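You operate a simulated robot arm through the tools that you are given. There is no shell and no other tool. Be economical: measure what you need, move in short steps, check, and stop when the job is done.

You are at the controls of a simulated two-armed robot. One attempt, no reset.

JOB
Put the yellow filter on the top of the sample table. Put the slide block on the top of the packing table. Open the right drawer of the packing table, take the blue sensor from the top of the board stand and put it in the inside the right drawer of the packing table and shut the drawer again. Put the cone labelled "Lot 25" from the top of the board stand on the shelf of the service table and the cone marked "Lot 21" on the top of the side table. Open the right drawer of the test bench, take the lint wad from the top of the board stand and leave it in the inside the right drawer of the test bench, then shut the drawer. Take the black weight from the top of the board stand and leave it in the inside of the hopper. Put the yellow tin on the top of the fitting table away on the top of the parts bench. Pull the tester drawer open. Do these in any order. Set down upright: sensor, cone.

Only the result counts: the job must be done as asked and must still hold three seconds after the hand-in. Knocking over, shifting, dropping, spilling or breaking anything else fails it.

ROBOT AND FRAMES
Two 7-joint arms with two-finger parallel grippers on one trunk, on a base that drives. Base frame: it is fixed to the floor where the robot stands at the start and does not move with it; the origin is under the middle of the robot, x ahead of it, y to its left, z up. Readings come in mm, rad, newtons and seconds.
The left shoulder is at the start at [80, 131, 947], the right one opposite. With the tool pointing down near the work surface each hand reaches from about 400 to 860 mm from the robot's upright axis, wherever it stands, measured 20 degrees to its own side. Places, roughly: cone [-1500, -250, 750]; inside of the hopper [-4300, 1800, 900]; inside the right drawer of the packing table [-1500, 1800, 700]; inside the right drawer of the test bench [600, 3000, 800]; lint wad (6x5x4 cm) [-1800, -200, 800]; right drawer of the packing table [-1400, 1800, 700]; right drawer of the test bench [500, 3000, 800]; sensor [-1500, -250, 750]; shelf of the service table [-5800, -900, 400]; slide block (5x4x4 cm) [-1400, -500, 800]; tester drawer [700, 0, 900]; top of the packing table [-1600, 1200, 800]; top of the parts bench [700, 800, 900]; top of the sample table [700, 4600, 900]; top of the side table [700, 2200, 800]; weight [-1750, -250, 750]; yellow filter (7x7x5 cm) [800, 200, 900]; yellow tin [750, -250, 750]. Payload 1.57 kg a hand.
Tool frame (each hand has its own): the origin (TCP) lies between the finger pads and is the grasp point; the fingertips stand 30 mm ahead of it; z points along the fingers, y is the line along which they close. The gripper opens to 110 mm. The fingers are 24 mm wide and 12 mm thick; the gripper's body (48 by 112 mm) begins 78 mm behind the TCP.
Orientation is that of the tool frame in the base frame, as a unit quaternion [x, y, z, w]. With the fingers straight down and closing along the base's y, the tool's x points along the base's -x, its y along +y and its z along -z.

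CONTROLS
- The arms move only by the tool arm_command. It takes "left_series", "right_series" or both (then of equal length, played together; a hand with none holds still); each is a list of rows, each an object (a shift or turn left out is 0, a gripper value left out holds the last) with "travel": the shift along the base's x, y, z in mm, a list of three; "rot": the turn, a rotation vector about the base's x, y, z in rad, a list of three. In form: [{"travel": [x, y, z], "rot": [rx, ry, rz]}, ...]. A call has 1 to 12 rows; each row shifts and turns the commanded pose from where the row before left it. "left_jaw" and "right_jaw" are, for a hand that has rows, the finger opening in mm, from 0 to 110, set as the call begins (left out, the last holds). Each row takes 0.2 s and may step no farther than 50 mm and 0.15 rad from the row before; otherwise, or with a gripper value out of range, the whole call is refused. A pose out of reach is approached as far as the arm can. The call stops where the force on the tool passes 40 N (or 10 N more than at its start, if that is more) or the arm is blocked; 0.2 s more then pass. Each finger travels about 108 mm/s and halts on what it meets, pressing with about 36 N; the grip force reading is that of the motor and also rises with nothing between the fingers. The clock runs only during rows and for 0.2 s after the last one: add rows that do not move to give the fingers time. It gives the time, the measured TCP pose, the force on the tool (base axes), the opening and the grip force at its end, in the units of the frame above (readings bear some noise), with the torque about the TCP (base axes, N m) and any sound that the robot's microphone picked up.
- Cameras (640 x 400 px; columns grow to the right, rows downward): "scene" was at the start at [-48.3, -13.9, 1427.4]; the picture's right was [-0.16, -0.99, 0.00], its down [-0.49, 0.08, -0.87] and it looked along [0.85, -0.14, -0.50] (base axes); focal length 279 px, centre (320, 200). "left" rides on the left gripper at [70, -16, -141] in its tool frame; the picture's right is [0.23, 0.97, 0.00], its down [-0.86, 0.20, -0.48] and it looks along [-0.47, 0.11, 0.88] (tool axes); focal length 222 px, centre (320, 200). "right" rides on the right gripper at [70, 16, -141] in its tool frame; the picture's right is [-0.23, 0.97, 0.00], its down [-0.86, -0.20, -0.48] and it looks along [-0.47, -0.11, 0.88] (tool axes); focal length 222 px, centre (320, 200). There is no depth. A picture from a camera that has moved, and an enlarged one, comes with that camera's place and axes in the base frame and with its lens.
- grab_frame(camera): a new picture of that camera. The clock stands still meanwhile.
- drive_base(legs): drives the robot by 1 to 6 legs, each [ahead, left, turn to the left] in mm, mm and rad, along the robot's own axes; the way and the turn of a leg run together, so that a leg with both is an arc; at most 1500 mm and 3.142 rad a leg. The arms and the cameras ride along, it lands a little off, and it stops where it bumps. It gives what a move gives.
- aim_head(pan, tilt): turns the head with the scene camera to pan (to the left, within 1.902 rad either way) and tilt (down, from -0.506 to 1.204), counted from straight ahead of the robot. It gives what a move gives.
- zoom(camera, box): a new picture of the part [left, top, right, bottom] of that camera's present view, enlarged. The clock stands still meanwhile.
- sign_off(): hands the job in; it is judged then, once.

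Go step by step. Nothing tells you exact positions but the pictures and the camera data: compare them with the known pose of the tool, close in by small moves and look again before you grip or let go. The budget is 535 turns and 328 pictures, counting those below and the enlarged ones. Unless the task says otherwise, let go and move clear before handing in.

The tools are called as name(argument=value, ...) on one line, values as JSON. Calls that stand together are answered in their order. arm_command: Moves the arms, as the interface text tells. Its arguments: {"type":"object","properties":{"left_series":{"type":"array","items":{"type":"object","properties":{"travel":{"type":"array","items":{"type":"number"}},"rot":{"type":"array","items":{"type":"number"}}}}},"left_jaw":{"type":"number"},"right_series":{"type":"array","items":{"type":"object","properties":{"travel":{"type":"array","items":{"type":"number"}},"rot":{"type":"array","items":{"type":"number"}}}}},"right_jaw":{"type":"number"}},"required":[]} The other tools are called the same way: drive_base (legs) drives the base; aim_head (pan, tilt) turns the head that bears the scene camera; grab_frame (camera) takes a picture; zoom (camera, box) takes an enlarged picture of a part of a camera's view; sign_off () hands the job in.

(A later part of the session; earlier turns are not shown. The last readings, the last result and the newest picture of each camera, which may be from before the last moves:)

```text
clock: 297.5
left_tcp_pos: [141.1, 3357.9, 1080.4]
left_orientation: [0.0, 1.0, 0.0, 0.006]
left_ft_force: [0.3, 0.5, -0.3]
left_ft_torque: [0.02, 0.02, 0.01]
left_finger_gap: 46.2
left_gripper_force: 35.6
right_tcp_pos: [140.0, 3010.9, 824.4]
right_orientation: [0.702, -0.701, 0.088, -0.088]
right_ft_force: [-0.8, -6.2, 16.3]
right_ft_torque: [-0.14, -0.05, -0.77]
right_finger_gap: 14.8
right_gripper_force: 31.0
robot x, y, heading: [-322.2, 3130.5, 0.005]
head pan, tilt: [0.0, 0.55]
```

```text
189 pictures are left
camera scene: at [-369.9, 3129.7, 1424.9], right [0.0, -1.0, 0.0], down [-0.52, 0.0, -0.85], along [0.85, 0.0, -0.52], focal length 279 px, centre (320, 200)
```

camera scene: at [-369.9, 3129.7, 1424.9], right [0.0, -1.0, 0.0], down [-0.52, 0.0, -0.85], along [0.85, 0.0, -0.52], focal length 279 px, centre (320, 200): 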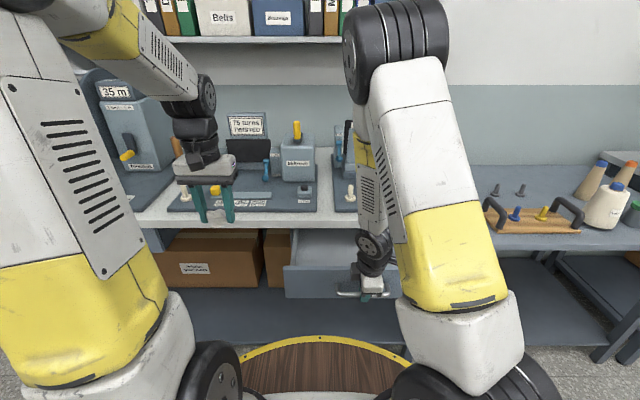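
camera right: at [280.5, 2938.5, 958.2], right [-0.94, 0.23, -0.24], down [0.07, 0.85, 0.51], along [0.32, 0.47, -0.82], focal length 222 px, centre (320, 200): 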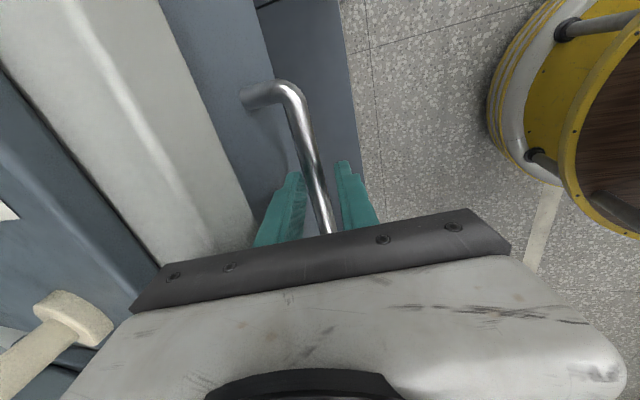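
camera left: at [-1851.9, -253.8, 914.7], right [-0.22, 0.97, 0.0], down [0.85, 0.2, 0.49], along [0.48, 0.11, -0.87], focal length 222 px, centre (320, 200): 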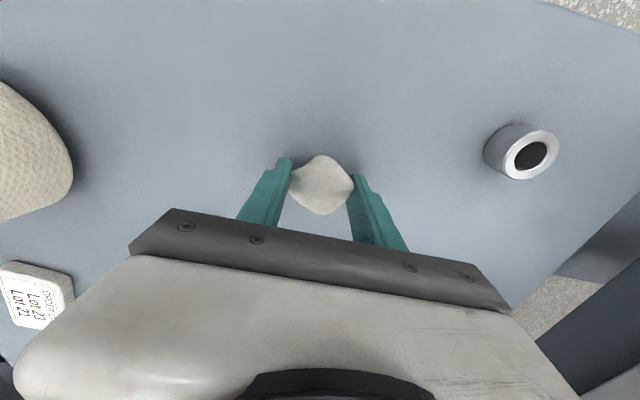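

The drawer is open ~193 mm. I release, retreat, and shift the base right so the left hand with the lint faces the drawer.

arm_command(right_series=[{}, {}], right_jaw=30)

arm_command(right_series=[{"travel": [-7, 0, 29]}, {"travel": [-7, 0, 29]}, {"travel": [0, 0, 45]}, {"travel": [0, -20, 45]}, {"travel": [0, -20, 45], "rot": [0, 0.125, 0]}, {"travel": [0, -20, 40], "rot": [0, 0.125, 0]}])

drive_base(legs=[[0, -310, 0]])

grab_frame(camera="left")

grab_frame(camera="scene")

```text
clock: 298.1
left_tcp_pos: [141.3, 3358.3, 1080.1]
left_orientation: [-0.002, 1.0, 0.0, 0.007]
left_ft_force: [0.9, 0.4, -0.1]
left_ft_torque: [0.01, 0.0, 0.0]
left_finger_gap: 46.6
left_gripper_force: 35.4
right_tcp_pos: [141.3, 3010.7, 824.4]
right_orientation: [0.703, -0.701, 0.087, -0.088]
right_ft_force: [0.0, -0.4, 0.0]
right_ft_torque: [0.01, 0.0, 0.02]
right_finger_gap: 30.2
right_gripper_force: 0.0
robot x, y, heading: [-324.4, 3128.5, -0.0]
head pan, tilt: [0.0, 0.55]
```

```text
clock: 299.5
left_tcp_pos: [140.9, 3359.3, 1081.1]
left_orientation: [-0.001, 1.0, 0.0, 0.005]
left_ft_force: [0.0, 1.0, 0.1]
left_ft_torque: [-0.01, -0.03, 0.02]
left_finger_gap: 46.1
left_gripper_force: 35.9
right_tcp_pos: [126.4, 2950.3, 1060.8]
right_orientation: [0.708, -0.706, -0.001, -0.001]
right_ft_force: [-0.4, -0.8, 0.2]
right_ft_torque: [0.0, -0.01, 0.0]
right_finger_gap: 30.1
right_gripper_force: 0.1
robot x, y, heading: [-321.8, 3130.2, 0.005]
head pan, tilt: [0.0, 0.55]
```

```text
clock: 301.6
left_tcp_pos: [141.8, 3054.0, 1080.9]
left_orientation: [-0.002, 1.0, -0.001, 0.005]
left_ft_force: [0.0, -1.6, 0.3]
left_ft_torque: [-0.03, -0.01, 0.0]
left_finger_gap: 45.9
left_gripper_force: 36.3
right_tcp_pos: [127.2, 2645.6, 1060.8]
right_orientation: [0.708, -0.706, 0.0, 0.0]
right_ft_force: [-0.5, -0.4, 0.1]
right_ft_torque: [0.01, -0.02, 0.0]
right_finger_gap: 29.9
right_gripper_force: 0.0
robot x, y, heading: [-320.8, 2825.3, -0.001]
head pan, tilt: [0.0, 0.55]
```

```text
188 pictures are left
camera left: at [69.8, 3037.9, 1221.4], right [-0.23, 0.97, 0.0], down [0.85, 0.2, 0.49], along [0.48, 0.11, -0.87], focal length 222 px, centre (320, 200)
```

left: 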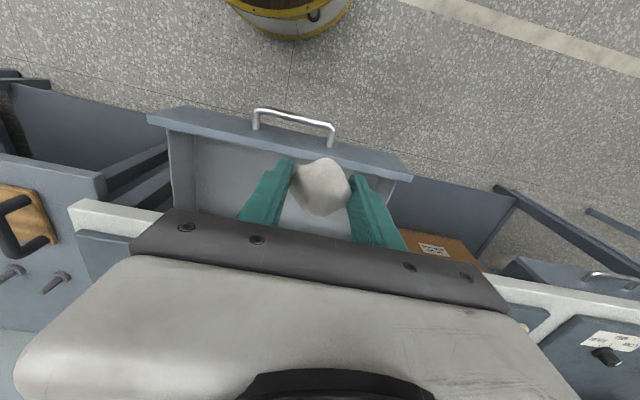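

```text
187 pictures are left
camera scene: at [-368.9, 2824.8, 1424.9], right [0.0, -1.0, 0.0], down [-0.52, 0.0, -0.85], along [0.85, 0.0, -0.52], focal length 279 px, centre (320, 200)
```

scene: 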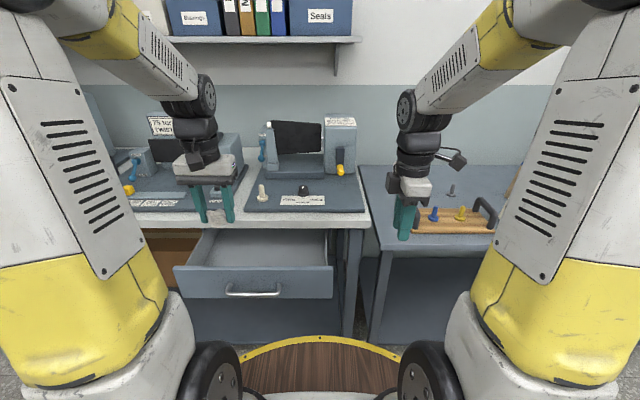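

Drawer is empty and open. I take the lint over its middle [270,3010] and lower it.

arm_command(left_series=[{"travel": [43, -15, 0]}, {"travel": [43, -15, 0]}, {"travel": [42, -14, 0]}, {"travel": [0, 0, -45]}, {"travel": [0, 0, -45]}, {"travel": [0, 0, -45]}, {"travel": [0, 0, -45]}, {"travel": [0, 0, -45]}])

grab_frame(camera="left")

zoom(camera="scene", box=[150, 170, 370, 310])

```text
clock: 303.4
left_tcp_pos: [268.5, 3009.2, 854.8]
left_orientation: [-0.002, 1.0, 0.0, 0.006]
left_ft_force: [0.2, -0.2, 0.5]
left_ft_torque: [0.01, -0.02, -0.02]
left_finger_gap: 46.2
left_gripper_force: 36.1
right_tcp_pos: [127.2, 2643.6, 1060.1]
right_orientation: [0.709, -0.706, -0.001, -0.001]
right_ft_force: [0.4, -0.3, 0.6]
right_ft_torque: [-0.01, -0.04, -0.03]
right_finger_gap: 29.8
right_gripper_force: 0.0
robot x, y, heading: [-324.3, 2825.2, -0.001]
head pan, tilt: [0.0, 0.55]
```

```text
186 pictures are left
camera left: at [197.5, 2994.1, 995.7], right [-0.23, 0.97, 0.0], down [0.85, 0.2, 0.49], along [0.48, 0.11, -0.87], focal length 222 px, centre (320, 200)
```

left: 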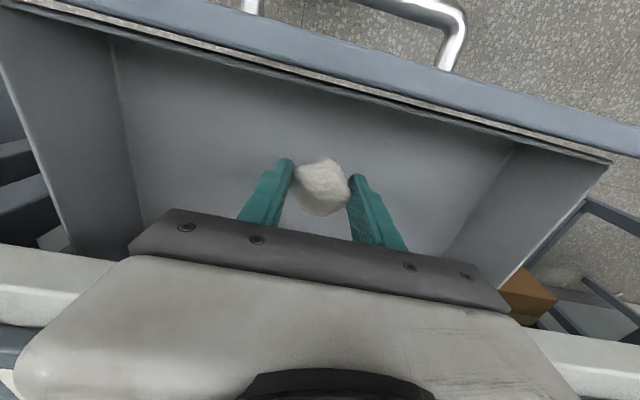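

```text
2.86 times, centred on (260, 240) of scene
camera zoom: at [-369.2, 2824.7, 1424.9], right [0.0, -1.0, 0.0], down [-0.52, 0.0, -0.85], along [0.85, 0.0, -0.52], focal length 798 px, centre (491, 86)
```

zoom: 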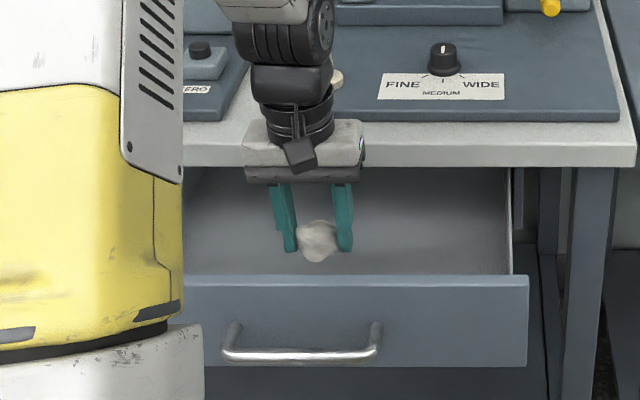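

arm_command(left_series=[{"travel": [0, 0, -25]}, {"travel": [0, 0, -12]}, {"travel": [0, 0, -5]}, {"travel": [0, 0, -4]}, {"travel": [0, 0, -4]}, {"travel": [0, 0, -4]}, {"travel": [0, 0, -4]}])

```text
clock: 305.0
left_tcp_pos: [271.0, 3010.0, 797.8]
left_orientation: [-0.001, 1.0, 0.001, 0.006]
left_ft_force: [-0.5, -0.1, 0.7]
left_ft_torque: [0.01, -0.01, -0.04]
left_finger_gap: 45.8
left_gripper_force: 35.9
right_tcp_pos: [127.1, 2644.4, 1060.3]
right_orientation: [0.708, -0.706, -0.001, 0.0]
right_ft_force: [-0.1, 0.6, 0.2]
right_ft_torque: [0.0, -0.01, 0.02]
right_finger_gap: 30.2
right_gripper_force: 0.0
robot x, y, heading: [-320.2, 2823.3, 0.002]
head pan, tilt: [0.0, 0.55]
```

arm_command(left_series=[{"travel": [0, 0, -3]}, {"travel": [0, 0, -3]}, {"travel": [0, 0, -3]}])

zoom(camera="left", box=[200, 120, 440, 260])

```text
clock: 305.8
left_tcp_pos: [270.4, 3011.2, 791.1]
left_orientation: [-0.002, 1.0, 0.001, 0.009]
left_ft_force: [0.8, 5.2, 35.1]
left_ft_torque: [-0.48, -0.33, 0.07]
left_finger_gap: 47.8
left_gripper_force: 36.0
right_tcp_pos: [127.0, 2644.2, 1060.0]
right_orientation: [0.708, -0.706, -0.001, 0.0]
right_ft_force: [-0.3, -0.9, -0.4]
right_ft_torque: [-0.02, 0.0, -0.01]
right_finger_gap: 30.1
right_gripper_force: 0.0
robot x, y, heading: [-323.7, 2825.4, 0.004]
head pan, tilt: [0.0, 0.55]
```

```text
2.67 times, centred on (320, 190) of left
camera zoom: at [197.7, 2993.9, 930.8], right [-0.23, 0.97, 0.0], down [0.85, 0.2, 0.49], along [0.48, 0.11, -0.87], focal length 592 px, centre (320, 227)
```

zoom: 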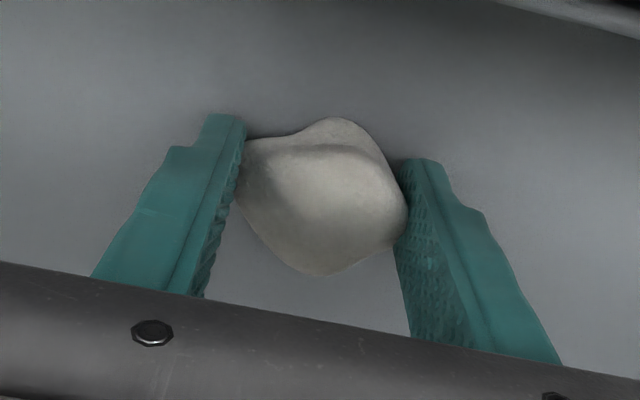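

On the drawer floor. I relieve, open, and rise.

arm_command(left_series=[{"travel": [0, 0, 1.5]}, {}])

arm_command(left_series=[{}, {}], left_jaw=85)

arm_command(left_series=[{"travel": [0, 0, 30]}, {"travel": [0, 0, 45]}, {"travel": [0, 0, 45]}, {"travel": [0, 0, 45]}, {"travel": [0, 0, 45]}, {"travel": [-20, 0, 40]}, {"travel": [-40, 0, 20]}])

grab_frame(camera="left")

```text
clock: 306.4
left_tcp_pos: [267.8, 3009.4, 790.5]
left_orientation: [-0.001, 1.0, 0.0, 0.005]
left_ft_force: [0.6, 4.7, 22.1]
left_ft_torque: [-0.16, -0.13, 0.06]
left_finger_gap: 46.8
left_gripper_force: 36.3
right_tcp_pos: [127.4, 2644.3, 1059.5]
right_orientation: [0.708, -0.706, 0.0, -0.001]
right_ft_force: [-0.9, -0.2, -0.6]
right_ft_torque: [0.02, 0.0, -0.01]
right_finger_gap: 30.1
right_gripper_force: 0.0
robot x, y, heading: [-317.9, 2828.4, 0.003]
head pan, tilt: [0.0, 0.55]
```

```text
clock: 307.0
left_tcp_pos: [267.3, 3008.8, 790.1]
left_orientation: [-0.002, 1.0, 0.0, 0.006]
left_ft_force: [0.2, 0.1, -0.1]
left_ft_torque: [0.02, 0.0, 0.01]
left_finger_gap: 85.3
left_gripper_force: 0.0
right_tcp_pos: [127.4, 2645.2, 1059.2]
right_orientation: [0.708, -0.706, 0.0, -0.001]
right_ft_force: [-0.6, 0.4, 0.2]
right_ft_torque: [0.03, 0.05, 0.02]
right_finger_gap: 30.0
right_gripper_force: 0.1
robot x, y, heading: [-320.7, 2825.9, 0.007]
head pan, tilt: [0.0, 0.55]
```

```text
clock: 308.6
left_tcp_pos: [208.5, 3008.9, 1060.2]
left_orientation: [-0.001, 1.0, -0.001, 0.006]
left_ft_force: [0.3, 0.5, -0.4]
left_ft_torque: [0.05, 0.01, 0.04]
left_finger_gap: 84.9
left_gripper_force: 0.0
right_tcp_pos: [127.0, 2643.8, 1059.9]
right_orientation: [0.708, -0.706, 0.0, 0.0]
right_ft_force: [-0.3, 0.4, 0.0]
right_ft_torque: [0.02, 0.04, -0.01]
right_finger_gap: 30.0
right_gripper_force: 0.2
robot x, y, heading: [-321.2, 2822.1, 0.001]
head pan, tilt: [0.0, 0.55]
```

```text
183 pictures are left
camera left: at [136.1, 2993.8, 1201.5], right [-0.23, 0.97, 0.0], down [0.85, 0.2, 0.49], along [0.47, 0.11, -0.87], focal length 222 px, centre (320, 200)
```

left: 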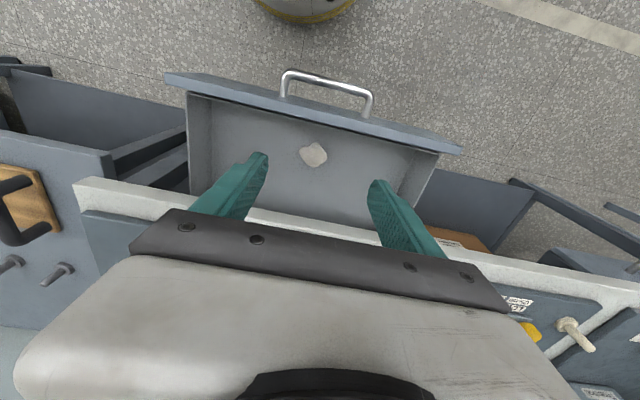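

Lint lies in the drawer. I back the base 120 mm, close the left fingers and lower them in front of the handle bar.

drive_base(legs=[[-120, 0, 0]])

arm_command(left_series=[{"travel": [4, 4, -30]}, {"travel": [0, 0, -45]}], left_jaw=0)

grab_frame(camera="left")

```text
clock: 309.8
left_tcp_pos: [90.4, 3009.1, 1059.9]
left_orientation: [-0.002, 1.0, 0.0, 0.007]
left_ft_force: [0.1, 0.3, -1.1]
left_ft_torque: [0.02, 0.01, 0.01]
left_finger_gap: 84.9
left_gripper_force: 0.1
right_tcp_pos: [10.1, 2644.5, 1058.8]
right_orientation: [0.708, -0.706, -0.001, -0.001]
right_ft_force: [-0.7, 1.3, 0.0]
right_ft_torque: [-0.04, 0.04, -0.01]
right_finger_gap: 30.1
right_gripper_force: 0.1
robot x, y, heading: [-435.5, 2823.4, 0.003]
head pan, tilt: [0.0, 0.55]
```

```text
clock: 310.4
left_tcp_pos: [96.7, 3014.3, 985.1]
left_orientation: [-0.002, 1.0, 0.0, 0.006]
left_ft_force: [0.3, 0.1, -0.1]
left_ft_torque: [-0.02, -0.03, -0.01]
left_finger_gap: 0.0
left_gripper_force: 21.3
right_tcp_pos: [8.6, 2643.9, 1060.4]
right_orientation: [0.708, -0.706, -0.001, 0.0]
right_ft_force: [-0.9, 0.2, -0.1]
right_ft_torque: [0.0, -0.03, 0.01]
right_finger_gap: 30.0
right_gripper_force: 0.2
robot x, y, heading: [-442.8, 2827.3, 0.001]
head pan, tilt: [0.0, 0.55]
```

```text
182 pictures are left
camera left: at [23.8, 2998.7, 1125.1], right [-0.23, 0.97, 0.0], down [0.85, 0.2, 0.49], along [0.48, 0.11, -0.87], focal length 222 px, centre (320, 200)
```

left: 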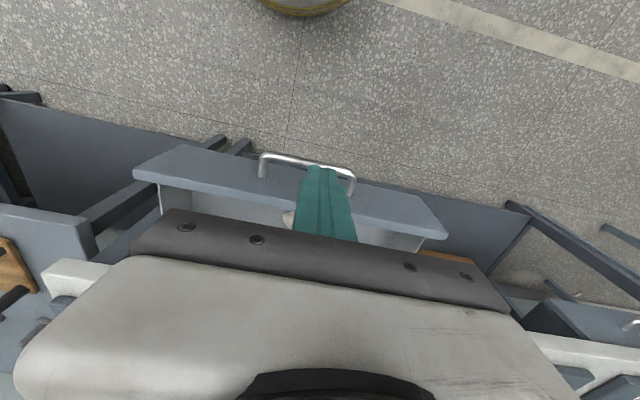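

The bar is at x≈143, ahead of the fingers. I lower and push.

arm_command(left_series=[{"travel": [0, -4, -45]}, {"travel": [0, 0, -45]}, {"travel": [0, 0, -45]}, {"travel": [0, 0, -25]}])

arm_command(left_series=[{"travel": [18, 0, 0]}, {"travel": [18, 0, 0]}, {"travel": [18, 0, 0]}, {"travel": [18, 0, 0]}, {"travel": [18, 0, 0]}, {"travel": [18, 0, 0]}, {"travel": [18, 0, 0]}, {"travel": [18, 0, 0]}, {"travel": [18, 0, 0]}, {"travel": [18, 0, 0]}])

arm_command(left_series=[{"travel": [10, 0, 0]}, {"travel": [10, 0, 0]}, {"travel": [8, 0, 0]}, {"travel": [6, 0, 0]}, {"travel": [5, 0, 0]}, {"travel": [5, 0, 0]}, {"travel": [4, 0, 0]}])

```text
clock: 311.4
left_tcp_pos: [96.8, 3009.9, 824.3]
left_orientation: [-0.001, 1.0, 0.0, 0.006]
left_ft_force: [-1.0, 0.8, -0.8]
left_ft_torque: [0.04, -0.02, -0.01]
left_finger_gap: 0.0
left_gripper_force: 21.1
right_tcp_pos: [8.6, 2644.4, 1059.1]
right_orientation: [0.708, -0.707, -0.001, -0.001]
right_ft_force: [0.3, 0.2, 0.5]
right_ft_torque: [-0.02, 0.0, 0.01]
right_finger_gap: 30.1
right_gripper_force: 0.1
robot x, y, heading: [-439.0, 2822.6, -0.003]
head pan, tilt: [0.0, 0.55]
```

```text
clock: 313.6
left_tcp_pos: [274.5, 3010.5, 826.0]
left_orientation: [-0.002, 1.0, 0.0, 0.007]
left_ft_force: [0.4, -0.7, 0.0]
left_ft_torque: [-0.02, -0.03, 0.0]
left_finger_gap: 0.0
left_gripper_force: 21.2
right_tcp_pos: [10.4, 2644.1, 1058.9]
right_orientation: [0.708, -0.706, -0.001, -0.001]
right_ft_force: [-0.3, -0.3, -0.7]
right_ft_torque: [0.0, -0.02, 0.01]
right_finger_gap: 30.1
right_gripper_force: 0.0
robot x, y, heading: [-438.5, 2824.1, 0.0]
head pan, tilt: [0.0, 0.55]
```

```text
clock: 315.2
left_tcp_pos: [323.0, 3010.1, 826.2]
left_orientation: [-0.002, 1.0, 0.0, 0.006]
left_ft_force: [-2.0, -0.1, 0.8]
left_ft_torque: [0.01, 0.0, -0.04]
left_finger_gap: 0.3
left_gripper_force: 21.1
right_tcp_pos: [9.6, 2643.9, 1060.1]
right_orientation: [0.708, -0.706, 0.0, -0.001]
right_ft_force: [0.2, 0.0, 0.1]
right_ft_torque: [0.0, 0.02, 0.06]
right_finger_gap: 29.7
right_gripper_force: 0.1
robot x, y, heading: [-441.3, 2825.5, 0.002]
head pan, tilt: [0.0, 0.55]
```

arm_command(left_series=[{"travel": [3, 0, 0]}, {"travel": [3, 0, 0]}, {"travel": [3, 0, 0]}])

grab_frame(camera="scene")

```text
clock: 315.8
left_tcp_pos: [322.5, 3010.4, 824.0]
left_orientation: [-0.001, 1.0, -0.001, -0.001]
left_ft_force: [-8.1, -0.9, 3.2]
left_ft_torque: [-0.02, 0.11, -0.03]
left_finger_gap: 0.0
left_gripper_force: 20.9
right_tcp_pos: [8.5, 2643.8, 1059.6]
right_orientation: [0.708, -0.706, 0.0, -0.001]
right_ft_force: [0.3, 0.1, 0.2]
right_ft_torque: [0.01, 0.02, -0.03]
right_finger_gap: 30.1
right_gripper_force: 0.0
robot x, y, heading: [-439.0, 2822.3, 0.005]
head pan, tilt: [0.0, 0.55]
stopped in row 2 (left hand): the force on the tool passed its limit at 44 N (the readings are from after the stop); the commanded pose is now the measured one
```

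```text
181 pictures are left
camera scene: at [-487.3, 2824.3, 1424.9], right [0.0, -1.0, 0.0], down [-0.52, 0.0, -0.85], along [0.85, 0.0, -0.52], focal length 279 px, centre (320, 200)
```

scene: 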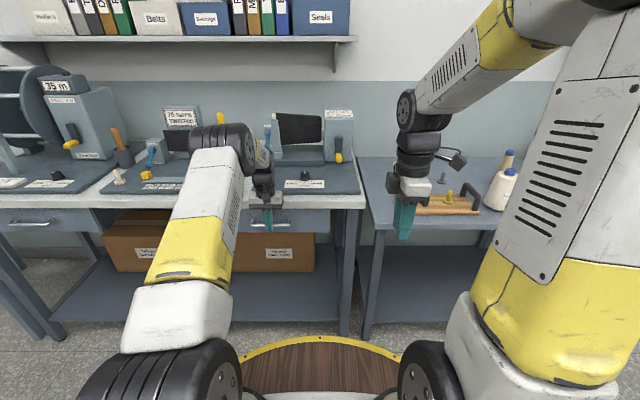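

Shut (stop reached). I back the left hand away, unwind the right hand, and check the drawer.

arm_command(left_series=[{"travel": [-25, 0, 0]}, {"travel": [-40, 0, 0]}, {"travel": [-40, 0, 20]}, {"travel": [-20, 0, 45]}, {"travel": [0, 0, 48]}, {"travel": [0, 0, 48]}, {"travel": [0, 0, 48]}, {"travel": [0, 0, 30]}, {}, {}, {}], right_series=[{"rot": [0, 0, -0.1428]}, {"rot": [0, 0, -0.1428]}, {"rot": [0, 0, -0.1428]}, {"rot": [0, 0, -0.1428]}, {"rot": [0, 0, -0.1428]}, {"rot": [0, 0, -0.1428]}, {"rot": [0, 0, -0.1428]}, {"rot": [0, 0, -0.1428]}, {"rot": [0, 0, -0.1428], "travel": [0, 0, 30]}, {"rot": [0, 0, -0.1428], "travel": [0, 0, 30]}, {"rot": [0, 0, -0.1428], "travel": [0, 0, 30]}])

zoom(camera="scene", box=[180, 150, 380, 280])

```text
clock: 318.2
left_tcp_pos: [198.8, 3010.0, 1062.1]
left_orientation: [-0.002, 1.0, 0.0, 0.0]
left_ft_force: [0.6, 0.9, 0.6]
left_ft_torque: [0.0, 0.0, -0.01]
left_finger_gap: 0.0
left_gripper_force: 21.4
right_tcp_pos: [10.2, 2643.6, 1149.6]
right_orientation: [-0.001, 1.0, -0.001, 0.001]
right_ft_force: [-0.2, 0.1, 0.6]
right_ft_torque: [0.01, 0.02, 0.01]
right_finger_gap: 30.0
right_gripper_force: 0.0
robot x, y, heading: [-439.3, 2822.0, -0.0]
head pan, tilt: [0.0, 0.55]
```

```text
3.08 times, centred on (280, 215) of scene
camera zoom: at [-486.6, 2824.4, 1425.0], right [0.0, -1.0, 0.0], down [-0.52, 0.0, -0.85], along [0.85, 0.0, -0.52], focal length 859 px, centre (443, 154)
```

zoom: 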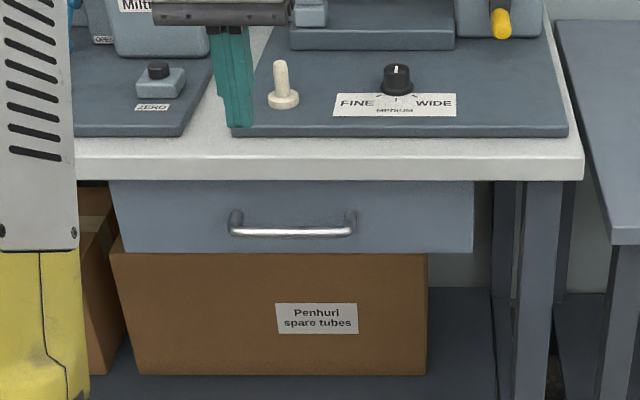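

Shut. Now back to the board stand's rear side for Lot 25 and the black weight, via the known route.

arm_command(left_series=[{"travel": [-45, 0, 20]}, {"travel": [-45, 0, 20]}, {"travel": [-45, 0, 20]}, {"travel": [-45, 0, 10]}], left_jaw=60)

drive_base(legs=[[-60, 0, 0], [0, -1500, 0], [0, -1500, 0], [0, -930, 0]])

```text
clock: 319.2
left_tcp_pos: [17.2, 3009.0, 1131.6]
left_orientation: [-0.001, 1.0, 0.0, -0.001]
left_ft_force: [0.7, -0.4, 0.3]
left_ft_torque: [0.05, 0.03, -0.02]
left_finger_gap: 60.4
left_gripper_force: 0.1
right_tcp_pos: [10.7, 2643.7, 1149.0]
right_orientation: [-0.002, 1.0, 0.0, 0.001]
right_ft_force: [0.6, 0.1, -0.2]
right_ft_torque: [0.04, 0.0, 0.0]
right_finger_gap: 29.9
right_gripper_force: 0.1
robot x, y, heading: [-441.8, 2822.5, -0.0]
head pan, tilt: [0.0, 0.55]
```

```text
clock: 338.7
left_tcp_pos: [12.4, -913.7, 1131.6]
left_orientation: [-0.008, 1.0, 0.0, -0.001]
left_ft_force: [-0.8, -0.3, -0.2]
left_ft_torque: [-0.02, -0.01, 0.01]
left_finger_gap: 60.0
left_gripper_force: 0.0
right_tcp_pos: [7.1, -1279.4, 1148.9]
right_orientation: [-0.007, 1.0, 0.0, 0.0]
right_ft_force: [-0.1, -0.8, -0.5]
right_ft_torque: [0.01, 0.0, -0.01]
right_finger_gap: 29.7
right_gripper_force: 0.1
robot x, y, heading: [-440.4, -1100.5, 0.015]
head pan, tilt: [0.0, 0.55]
```

drive_base(legs=[[0, 0, -0.015], [-1450, 0, 0], [-530, 0, 0], [0, 850, 0], [110, 0, 0]])

grab_frame(camera="scene")

grab_frame(camera="right")

grab_frame(camera="left")

```text
clock: 353.7
left_tcp_pos: [-1853.3, -91.7, 1132.5]
left_orientation: [-0.003, 1.0, -0.001, 0.0]
left_ft_force: [-1.0, 0.2, -0.3]
left_ft_torque: [-0.02, -0.02, -0.01]
left_finger_gap: 60.1
left_gripper_force: 0.0
right_tcp_pos: [-1861.1, -457.5, 1150.2]
right_orientation: [-0.003, 1.0, 0.0, 0.001]
right_ft_force: [-0.9, 0.1, 1.0]
right_ft_torque: [-0.02, -0.01, -0.01]
right_finger_gap: 30.0
right_gripper_force: 0.0
robot x, y, heading: [-2307.2, -275.0, 0.001]
head pan, tilt: [0.0, 0.55]
```

```text
179 pictures are left
camera scene: at [-2359.0, -277.3, 1424.9], right [0.0, -1.0, 0.0], down [-0.52, 0.0, -0.85], along [0.85, 0.0, -0.52], focal length 279 px, centre (320, 200)
```

scene: 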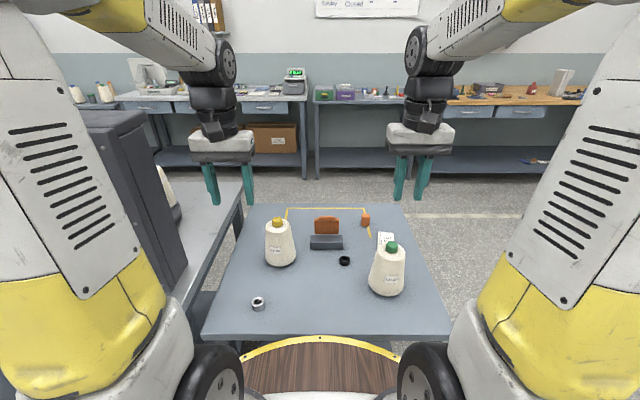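

```text
178 pictures are left
camera right: at [-1933.3, -442.7, 1290.3], right [0.22, 0.97, 0.0], down [0.85, -0.2, 0.48], along [0.47, -0.11, -0.88], focal length 222 px, centre (320, 200)
```

right: 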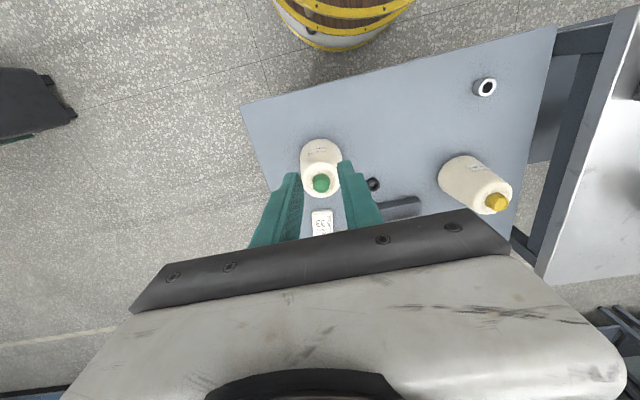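

```text
177 pictures are left
camera left: at [-1924.0, -107.8, 1273.7], right [-0.23, 0.97, 0.0], down [0.85, 0.2, 0.48], along [0.46, 0.11, -0.88], focal length 222 px, centre (320, 200)
```

left: 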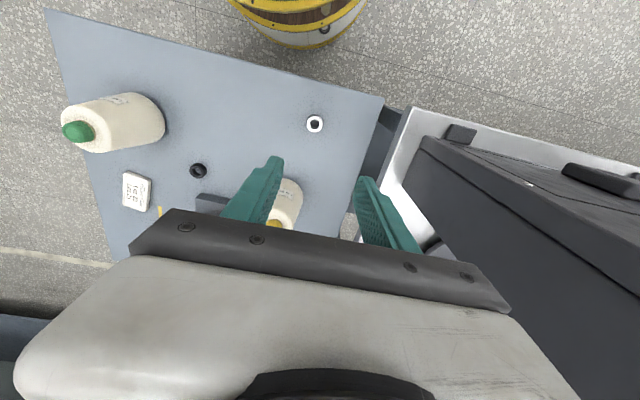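

Weight ≈[-1658,-360], Lot 25 ≈[-1630,-139]. I bring both hands above their objects.

arm_command(left_series=[{"travel": [27, -6, -13]}, {"travel": [27, -6, -13]}, {"travel": [27, -6, -13]}, {"travel": [27, -6, -13]}, {"travel": [27, -6, -13]}, {"travel": [27, -6, -13]}, {"travel": [27, -6, -13]}, {"travel": [27, -5, -13]}], right_series=[{"travel": [25, 12, -30]}, {"travel": [25, 12, -30]}, {"travel": [25, 12, -30]}, {"travel": [25, 12, -30]}, {"travel": [25, 12, -30]}, {"travel": [25, 12, -30]}, {"travel": [25, 12, -30]}, {"travel": [26, 13, -30]}], left_jaw=110, right_jaw=75)

grab_frame(camera="right")

grab_frame(camera="left")

```text
clock: 355.5
left_tcp_pos: [-1638.5, -139.3, 1029.3]
left_orientation: [-0.001, 1.0, 0.0, 0.0]
left_ft_force: [-0.6, 0.1, 0.3]
left_ft_torque: [0.02, -0.02, 0.02]
left_finger_gap: 110.0
left_gripper_force: 0.0
right_tcp_pos: [-1661.8, -360.1, 908.3]
right_orientation: [-0.002, 1.0, -0.001, 0.001]
right_ft_force: [-0.3, 0.0, -0.1]
right_ft_torque: [0.02, -0.01, 0.0]
right_finger_gap: 75.2
right_gripper_force: 0.0
robot x, y, heading: [-2314.5, -271.9, 0.005]
head pan, tilt: [0.0, 0.55]
```

```text
176 pictures are left
camera right: at [-1733.5, -345.1, 1049.2], right [0.22, 0.97, 0.0], down [0.85, -0.2, 0.48], along [0.47, -0.11, -0.88], focal length 222 px, centre (320, 200)
```

right: 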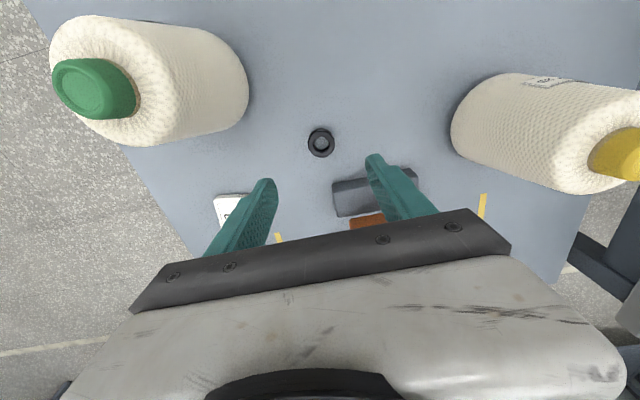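

```text
175 pictures are left
camera left: at [-1708.4, -155.0, 1170.5], right [-0.23, 0.97, 0.0], down [0.85, 0.2, 0.48], along [0.47, 0.11, -0.88], focal length 222 px, centre (320, 200)
```

left: 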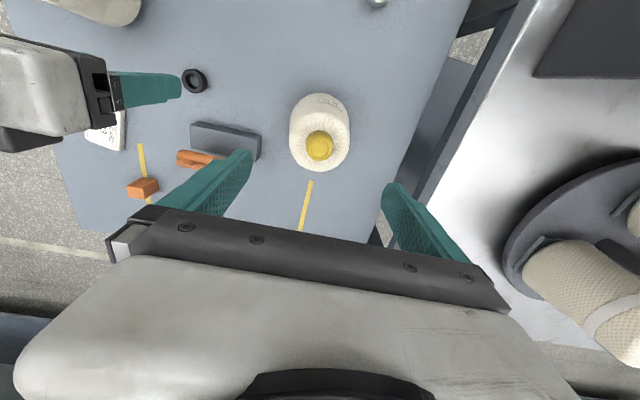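

Both centred. I lower the right hand onto the weight and grip it.

arm_command(right_series=[{"travel": [2, -1, -45]}, {"travel": [0, 0, -45]}, {"travel": [0, 0, -30]}, {"travel": [0, 0, -12]}])

arm_command(right_series=[{}, {}, {}], right_jaw=5)

grab_frame(camera="right")

```text
clock: 356.5
left_tcp_pos: [-1639.0, -138.7, 1028.3]
left_orientation: [-0.001, 1.0, 0.0, 0.0]
left_ft_force: [0.5, -0.3, -0.2]
left_ft_torque: [0.0, -0.01, 0.01]
left_finger_gap: 109.9
left_gripper_force: 0.1
right_tcp_pos: [-1659.9, -361.4, 776.7]
right_orientation: [-0.001, 1.0, 0.0, 0.001]
right_ft_force: [0.4, 0.1, -1.0]
right_ft_torque: [0.01, 0.02, -0.01]
right_finger_gap: 74.8
right_gripper_force: 0.0
robot x, y, heading: [-2312.7, -275.2, 0.004]
head pan, tilt: [0.0, 0.55]
```

```text
clock: 357.3
left_tcp_pos: [-1639.6, -139.4, 1027.3]
left_orientation: [-0.002, 1.0, 0.0, 0.0]
left_ft_force: [0.3, -0.5, -0.5]
left_ft_torque: [-0.01, 0.03, 0.03]
left_finger_gap: 110.1
left_gripper_force: 0.1
right_tcp_pos: [-1659.3, -360.8, 776.3]
right_orientation: [-0.003, 1.0, -0.001, 0.001]
right_ft_force: [0.0, 0.0, -0.7]
right_ft_torque: [0.01, 0.0, 0.03]
right_finger_gap: 34.8
right_gripper_force: 36.2
robot x, y, heading: [-2307.9, -279.8, 0.005]
head pan, tilt: [0.0, 0.55]
```

```text
174 pictures are left
camera right: at [-1731.5, -346.4, 917.0], right [0.22, 0.97, 0.0], down [0.86, -0.2, 0.48], along [0.47, -0.11, -0.88], focal length 222 px, centre (320, 200)
```

right: 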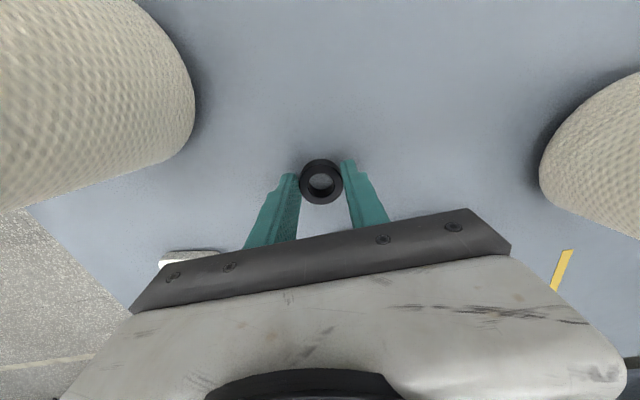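

Weight gripped; I lift it, and lower the left hand around Lot 25.

arm_command(right_series=[{"travel": [0, 0, 20]}, {"travel": [0, 0, 45]}, {"travel": [0, 0, 48]}, {"travel": [0, 0, 48]}, {"travel": [-20, 0, 45]}, {"travel": [-30, -10, 38]}, {"travel": [-40, -10, 20]}], left_series=[{"travel": [4, 0, -20]}, {"travel": [0, 0, -30]}, {"travel": [0, 0, -30]}, {"travel": [0, 0, -20]}, {}, {}, {}])

grab_frame(camera="left")

grab_frame(camera="scene")

```text
clock: 358.9
left_tcp_pos: [-1632.5, -139.1, 926.7]
left_orientation: [-0.002, 1.0, 0.0, -0.001]
left_ft_force: [0.2, 0.5, 0.1]
left_ft_torque: [-0.02, 0.04, 0.01]
left_finger_gap: 110.1
left_gripper_force: 0.1
right_tcp_pos: [-1750.1, -382.9, 1039.5]
right_orientation: [-0.003, 1.0, 0.0, 0.0]
right_ft_force: [-0.5, -0.7, -1.0]
right_ft_torque: [-0.02, 0.02, 0.0]
right_finger_gap: 34.9
right_gripper_force: 35.6
robot x, y, heading: [-2311.5, -283.1, 0.002]
head pan, tilt: [0.0, 0.55]
```

```text
173 pictures are left
camera left: at [-1703.5, -154.9, 1068.7], right [-0.23, 0.97, 0.0], down [0.86, 0.2, 0.48], along [0.46, 0.11, -0.88], focal length 222 px, centre (320, 200)
```

left: 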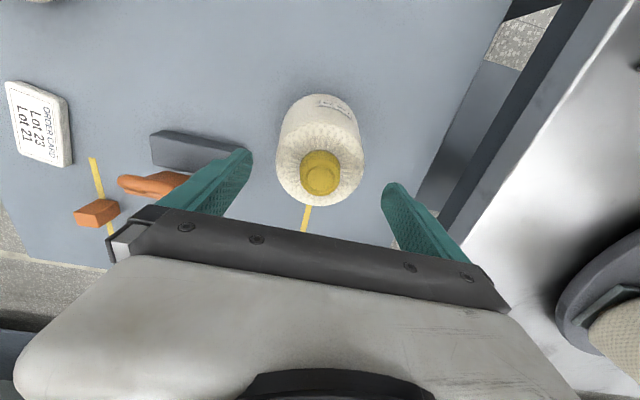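

```text
172 pictures are left
camera scene: at [-2358.0, -277.2, 1425.0], right [0.0, -1.0, 0.0], down [-0.52, 0.0, -0.85], along [0.85, 0.0, -0.52], focal length 279 px, centre (320, 200)
```

scene: 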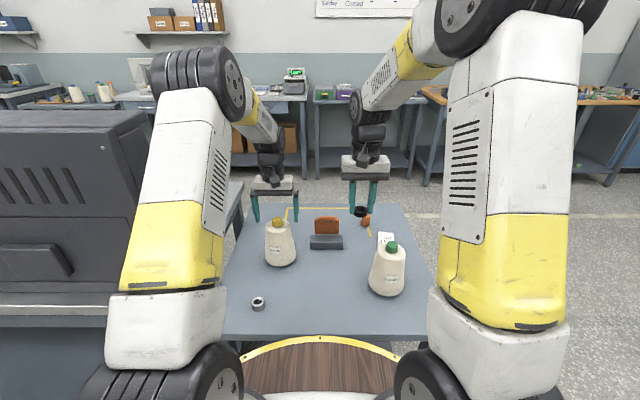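

Weight is up. The shelf destination is low (z≈400) and probably under a table top, so I'll regrasp planning: grip Lot 25 with the left hand pitched ~60° forward so it can be slid onto a shelf upright. I raise, back off and pitch the left hand.

arm_command(left_series=[{"travel": [0, 0, 45]}, {"travel": [0, 0, 45]}, {"travel": [-45, 0, 10]}, {"travel": [-45, 0, 0]}, {"travel": [-45, 0, 0]}, {"rot": [0, -0.15, 0]}, {"rot": [0, -0.15, 0]}, {"rot": [0, -0.15, 0]}, {"rot": [0, -0.15, 0]}, {"rot": [0, -0.15, 0]}, {"rot": [0, -0.15, 0]}, {"rot": [0, -0.147, 0]}])

grab_frame(camera="left")

grab_frame(camera="scene")

```text
clock: 361.5
left_tcp_pos: [-1755.9, -130.9, 1030.3]
left_orientation: [-0.01, 0.889, 0.014, 0.458]
left_ft_force: [-0.4, -0.3, -0.2]
left_ft_torque: [0.01, 0.0, 0.02]
left_finger_gap: 110.0
left_gripper_force: 0.0
left hand out of reach, approached as far as the arm can: row 10, 12
right_tcp_pos: [-1749.1, -382.2, 1039.7]
right_orientation: [-0.003, 1.0, 0.0, 0.001]
right_ft_force: [-0.7, 0.1, -1.2]
right_ft_torque: [-0.05, -0.04, -0.02]
right_finger_gap: 34.8
right_gripper_force: 36.1
robot x, y, heading: [-2312.4, -279.7, 0.004]
head pan, tilt: [0.0, 0.55]
```

```text
171 pictures are left
camera left: at [-1911.3, -152.7, 1055.4], right [-0.16, 0.97, -0.17], down [0.1, 0.19, 0.98], along [0.98, 0.14, -0.13], focal length 222 px, centre (320, 200)
```

left: 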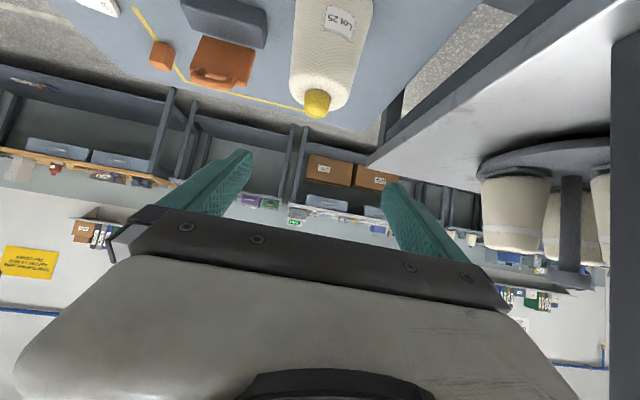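

```text
170 pictures are left
camera scene: at [-2359.0, -277.3, 1424.9], right [0.0, -1.0, 0.0], down [-0.52, 0.0, -0.85], along [0.85, 0.0, -0.52], focal length 279 px, centre (320, 200)
```

scene: 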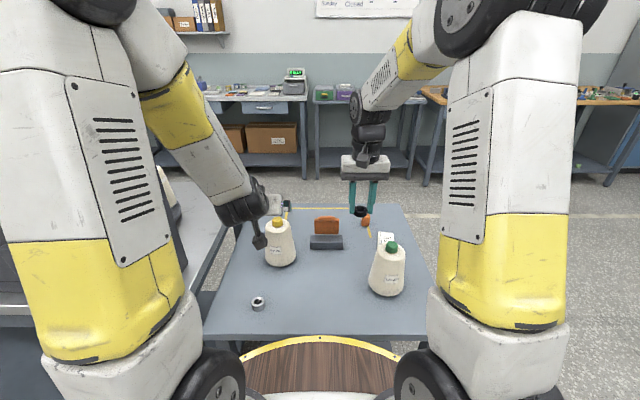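

Pitch reached 54.5°, enough. I move to the pre-grasp point behind and above the cone and look.

arm_command(left_series=[{"travel": [10, -3, -41]}, {"travel": [10, -3, -41]}, {"travel": [10, -2, -41]}])

grab_frame(camera="left")

zoom(camera="scene", box=[200, 160, 440, 310])

```text
clock: 362.3
left_tcp_pos: [-1723.8, -141.7, 907.9]
left_orientation: [-0.01, 0.888, 0.013, 0.46]
left_ft_force: [0.6, 0.1, 1.2]
left_ft_torque: [0.03, 0.02, 0.0]
left_finger_gap: 110.3
left_gripper_force: 0.2
right_tcp_pos: [-1749.0, -382.9, 1038.7]
right_orientation: [-0.003, 1.0, 0.001, 0.0]
right_ft_force: [0.5, -0.1, -0.4]
right_ft_torque: [-0.04, -0.07, -0.03]
right_finger_gap: 35.2
right_gripper_force: 35.9
robot x, y, heading: [-2308.2, -276.6, 0.008]
head pan, tilt: [0.0, 0.55]
```

```text
169 pictures are left
camera left: at [-1878.6, -162.3, 932.4], right [-0.16, 0.97, -0.17], down [0.1, 0.19, 0.98], along [0.98, 0.14, -0.12], focal length 222 px, centre (320, 200)
```

left: 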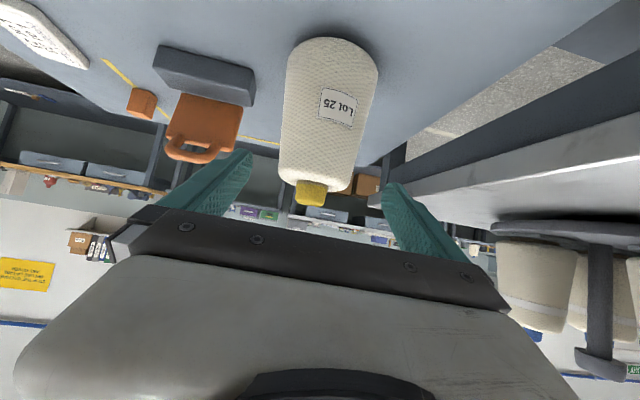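

```text
2.67 times, centred on (320, 235) of scene
camera zoom: at [-2359.2, -277.6, 1424.9], right [0.0, -1.0, 0.0], down [-0.52, 0.0, -0.85], along [0.85, 0.0, -0.52], focal length 745 px, centre (320, 107)
```

zoom: 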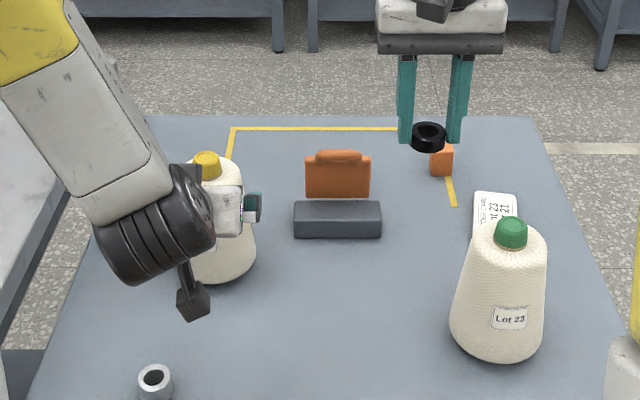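

The cone is in line (y≈-138). I advance along the tool axis around it.

arm_command(left_series=[{"travel": [0, 4, 0]}, {"travel": [22, 0, -16]}, {"travel": [22, 0, -16]}])

grab_frame(camera="left")

```text
clock: 363.1
left_tcp_pos: [-1679.7, -135.0, 876.2]
left_orientation: [-0.009, 0.888, 0.014, 0.459]
left_ft_force: [-0.1, 0.7, -0.3]
left_ft_torque: [0.04, 0.01, 0.0]
left_finger_gap: 109.7
left_gripper_force: 0.0
right_tcp_pos: [-1750.6, -383.2, 1039.9]
right_orientation: [-0.003, 1.0, 0.0, 0.0]
right_ft_force: [0.4, -0.6, -0.1]
right_ft_torque: [0.01, 0.0, 0.0]
right_finger_gap: 35.1
right_gripper_force: 35.8
robot x, y, heading: [-2310.0, -276.4, 0.002]
head pan, tilt: [0.0, 0.55]
```

```text
167 pictures are left
camera left: at [-1835.6, -156.4, 900.5], right [-0.16, 0.97, -0.17], down [0.1, 0.19, 0.98], along [0.98, 0.14, -0.12], focal length 222 px, centre (320, 200)
```

left: 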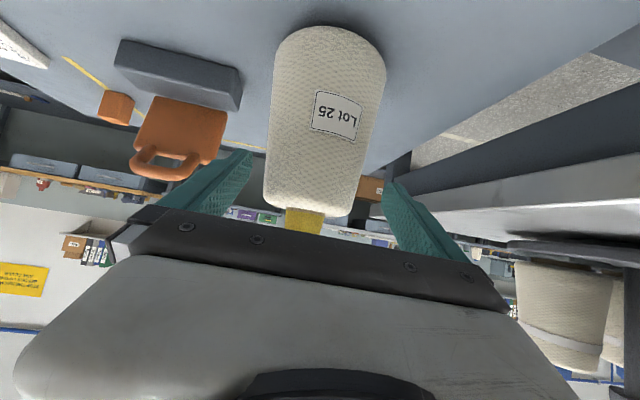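

arm_command(left_series=[{"travel": [22, -2, -16]}, {"travel": [21, 0, -16]}])

grab_frame(camera="left")

zoom(camera="scene", box=[200, 190, 360, 300])

```text
clock: 363.7
left_tcp_pos: [-1639.6, -139.6, 849.4]
left_orientation: [-0.008, 0.886, 0.017, 0.463]
left_ft_force: [-0.6, 0.1, -0.3]
left_ft_torque: [0.04, 0.0, 0.0]
left_finger_gap: 109.9
left_gripper_force: 0.0
right_tcp_pos: [-1753.3, -385.1, 1039.2]
right_orientation: [-0.003, 1.0, 0.002, 0.003]
right_ft_force: [-0.6, 0.2, -1.3]
right_ft_torque: [0.0, -0.04, -0.02]
right_finger_gap: 34.8
right_gripper_force: 36.1
robot x, y, heading: [-2311.5, -278.8, 0.006]
head pan, tilt: [0.0, 0.55]
```

```text
166 pictures are left
camera left: at [-1795.9, -161.1, 872.1], right [-0.16, 0.97, -0.17], down [0.09, 0.18, 0.98], along [0.98, 0.14, -0.12], focal length 222 px, centre (320, 200)
```

left: 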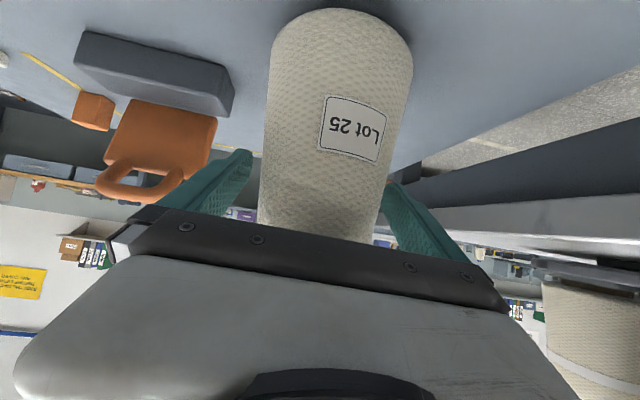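

```text
3.64 times, centred on (280, 245) of scene
camera zoom: at [-2363.9, -281.3, 1424.8], right [0.0, -1.0, 0.0], down [-0.52, 0.0, -0.85], along [0.85, 0.0, -0.52], focal length 1016 px, centre (466, 36)
```

zoom: 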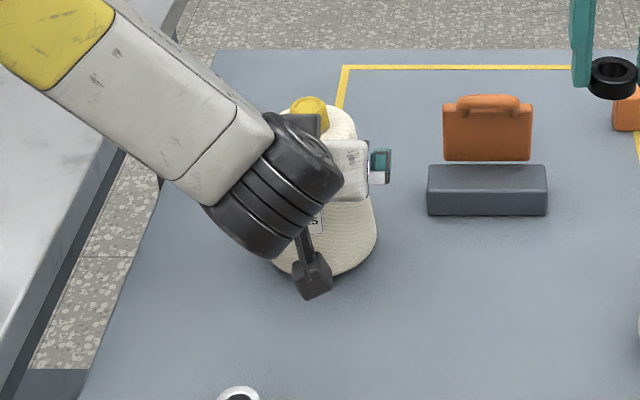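

The base seems to have shifted a few mm—perhaps the left elbow touches the packing table. I look before continuing.

aim_head(pan=0.5, tilt=0.6)

grab_frame(camera="scene")

```text
clock: 364.6
left_tcp_pos: [-1642.1, -140.0, 847.3]
left_orientation: [-0.009, 0.887, 0.016, 0.462]
left_ft_force: [-1.2, -0.5, -0.1]
left_ft_torque: [-0.01, 0.01, 0.0]
left_finger_gap: 110.1
left_gripper_force: 0.0
right_tcp_pos: [-1753.9, -385.7, 1041.7]
right_orientation: [-0.002, 1.0, 0.002, 0.003]
right_ft_force: [0.3, -0.6, -1.0]
right_ft_torque: [0.0, -0.04, 0.03]
right_finger_gap: 35.0
right_gripper_force: 35.9
robot x, y, heading: [-2307.7, -278.7, 0.002]
head pan, tilt: [0.499, 0.6]
```

```text
164 pictures are left
camera scene: at [-2376.6, -239.0, 1420.3], right [0.48, -0.88, 0.0], down [-0.49, -0.27, -0.83], along [0.73, 0.4, -0.56], focal length 279 px, centre (320, 200)
```

scene: 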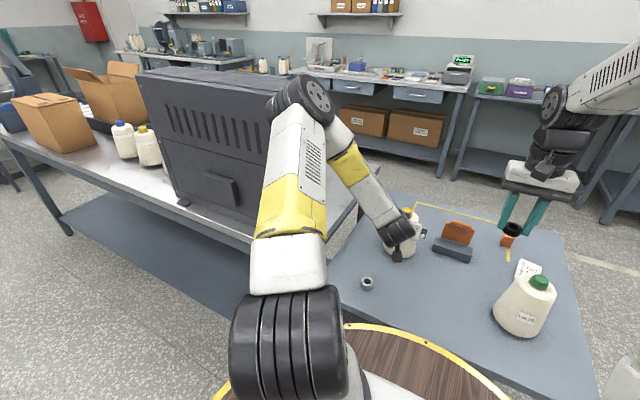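

The left upper arm is against the packing table's corner area. I back the hand out along its path.

arm_command(left_series=[{"travel": [-22, 0, 16]}, {"travel": [-22, 0, 16]}, {"travel": [-22, 0, 16]}, {"travel": [-22, 0, 30]}, {"travel": [0, 0, 45]}])

grab_frame(camera="scene")

```text
clock: 365.8
left_tcp_pos: [-1724.7, -137.7, 964.8]
left_orientation: [-0.009, 0.888, 0.015, 0.459]
left_ft_force: [0.4, 0.1, 0.0]
left_ft_torque: [-0.03, -0.01, 0.04]
left_finger_gap: 109.8
left_gripper_force: 0.0
right_tcp_pos: [-1748.7, -382.4, 1039.9]
right_orientation: [-0.003, 1.0, -0.001, 0.001]
right_ft_force: [0.7, 0.2, -1.5]
right_ft_torque: [-0.04, 0.02, 0.07]
right_finger_gap: 35.1
right_gripper_force: 35.8
robot x, y, heading: [-2311.8, -278.8, 0.002]
head pan, tilt: [0.499, 0.6]
```

```text
163 pictures are left
camera scene: at [-2370.7, -235.0, 1420.5], right [0.48, -0.88, 0.0], down [-0.5, -0.27, -0.82], along [0.72, 0.4, -0.57], focal length 279 px, centre (320, 200)
```

scene: 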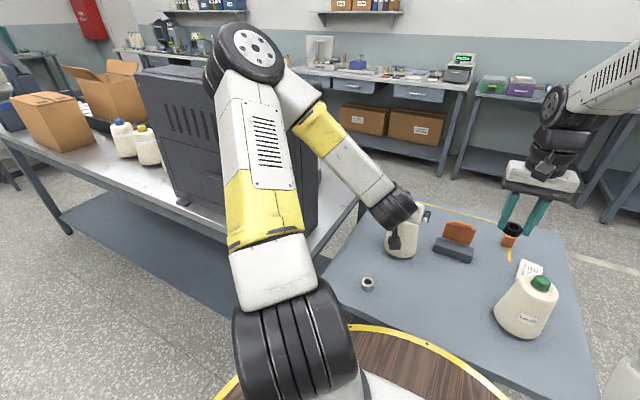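

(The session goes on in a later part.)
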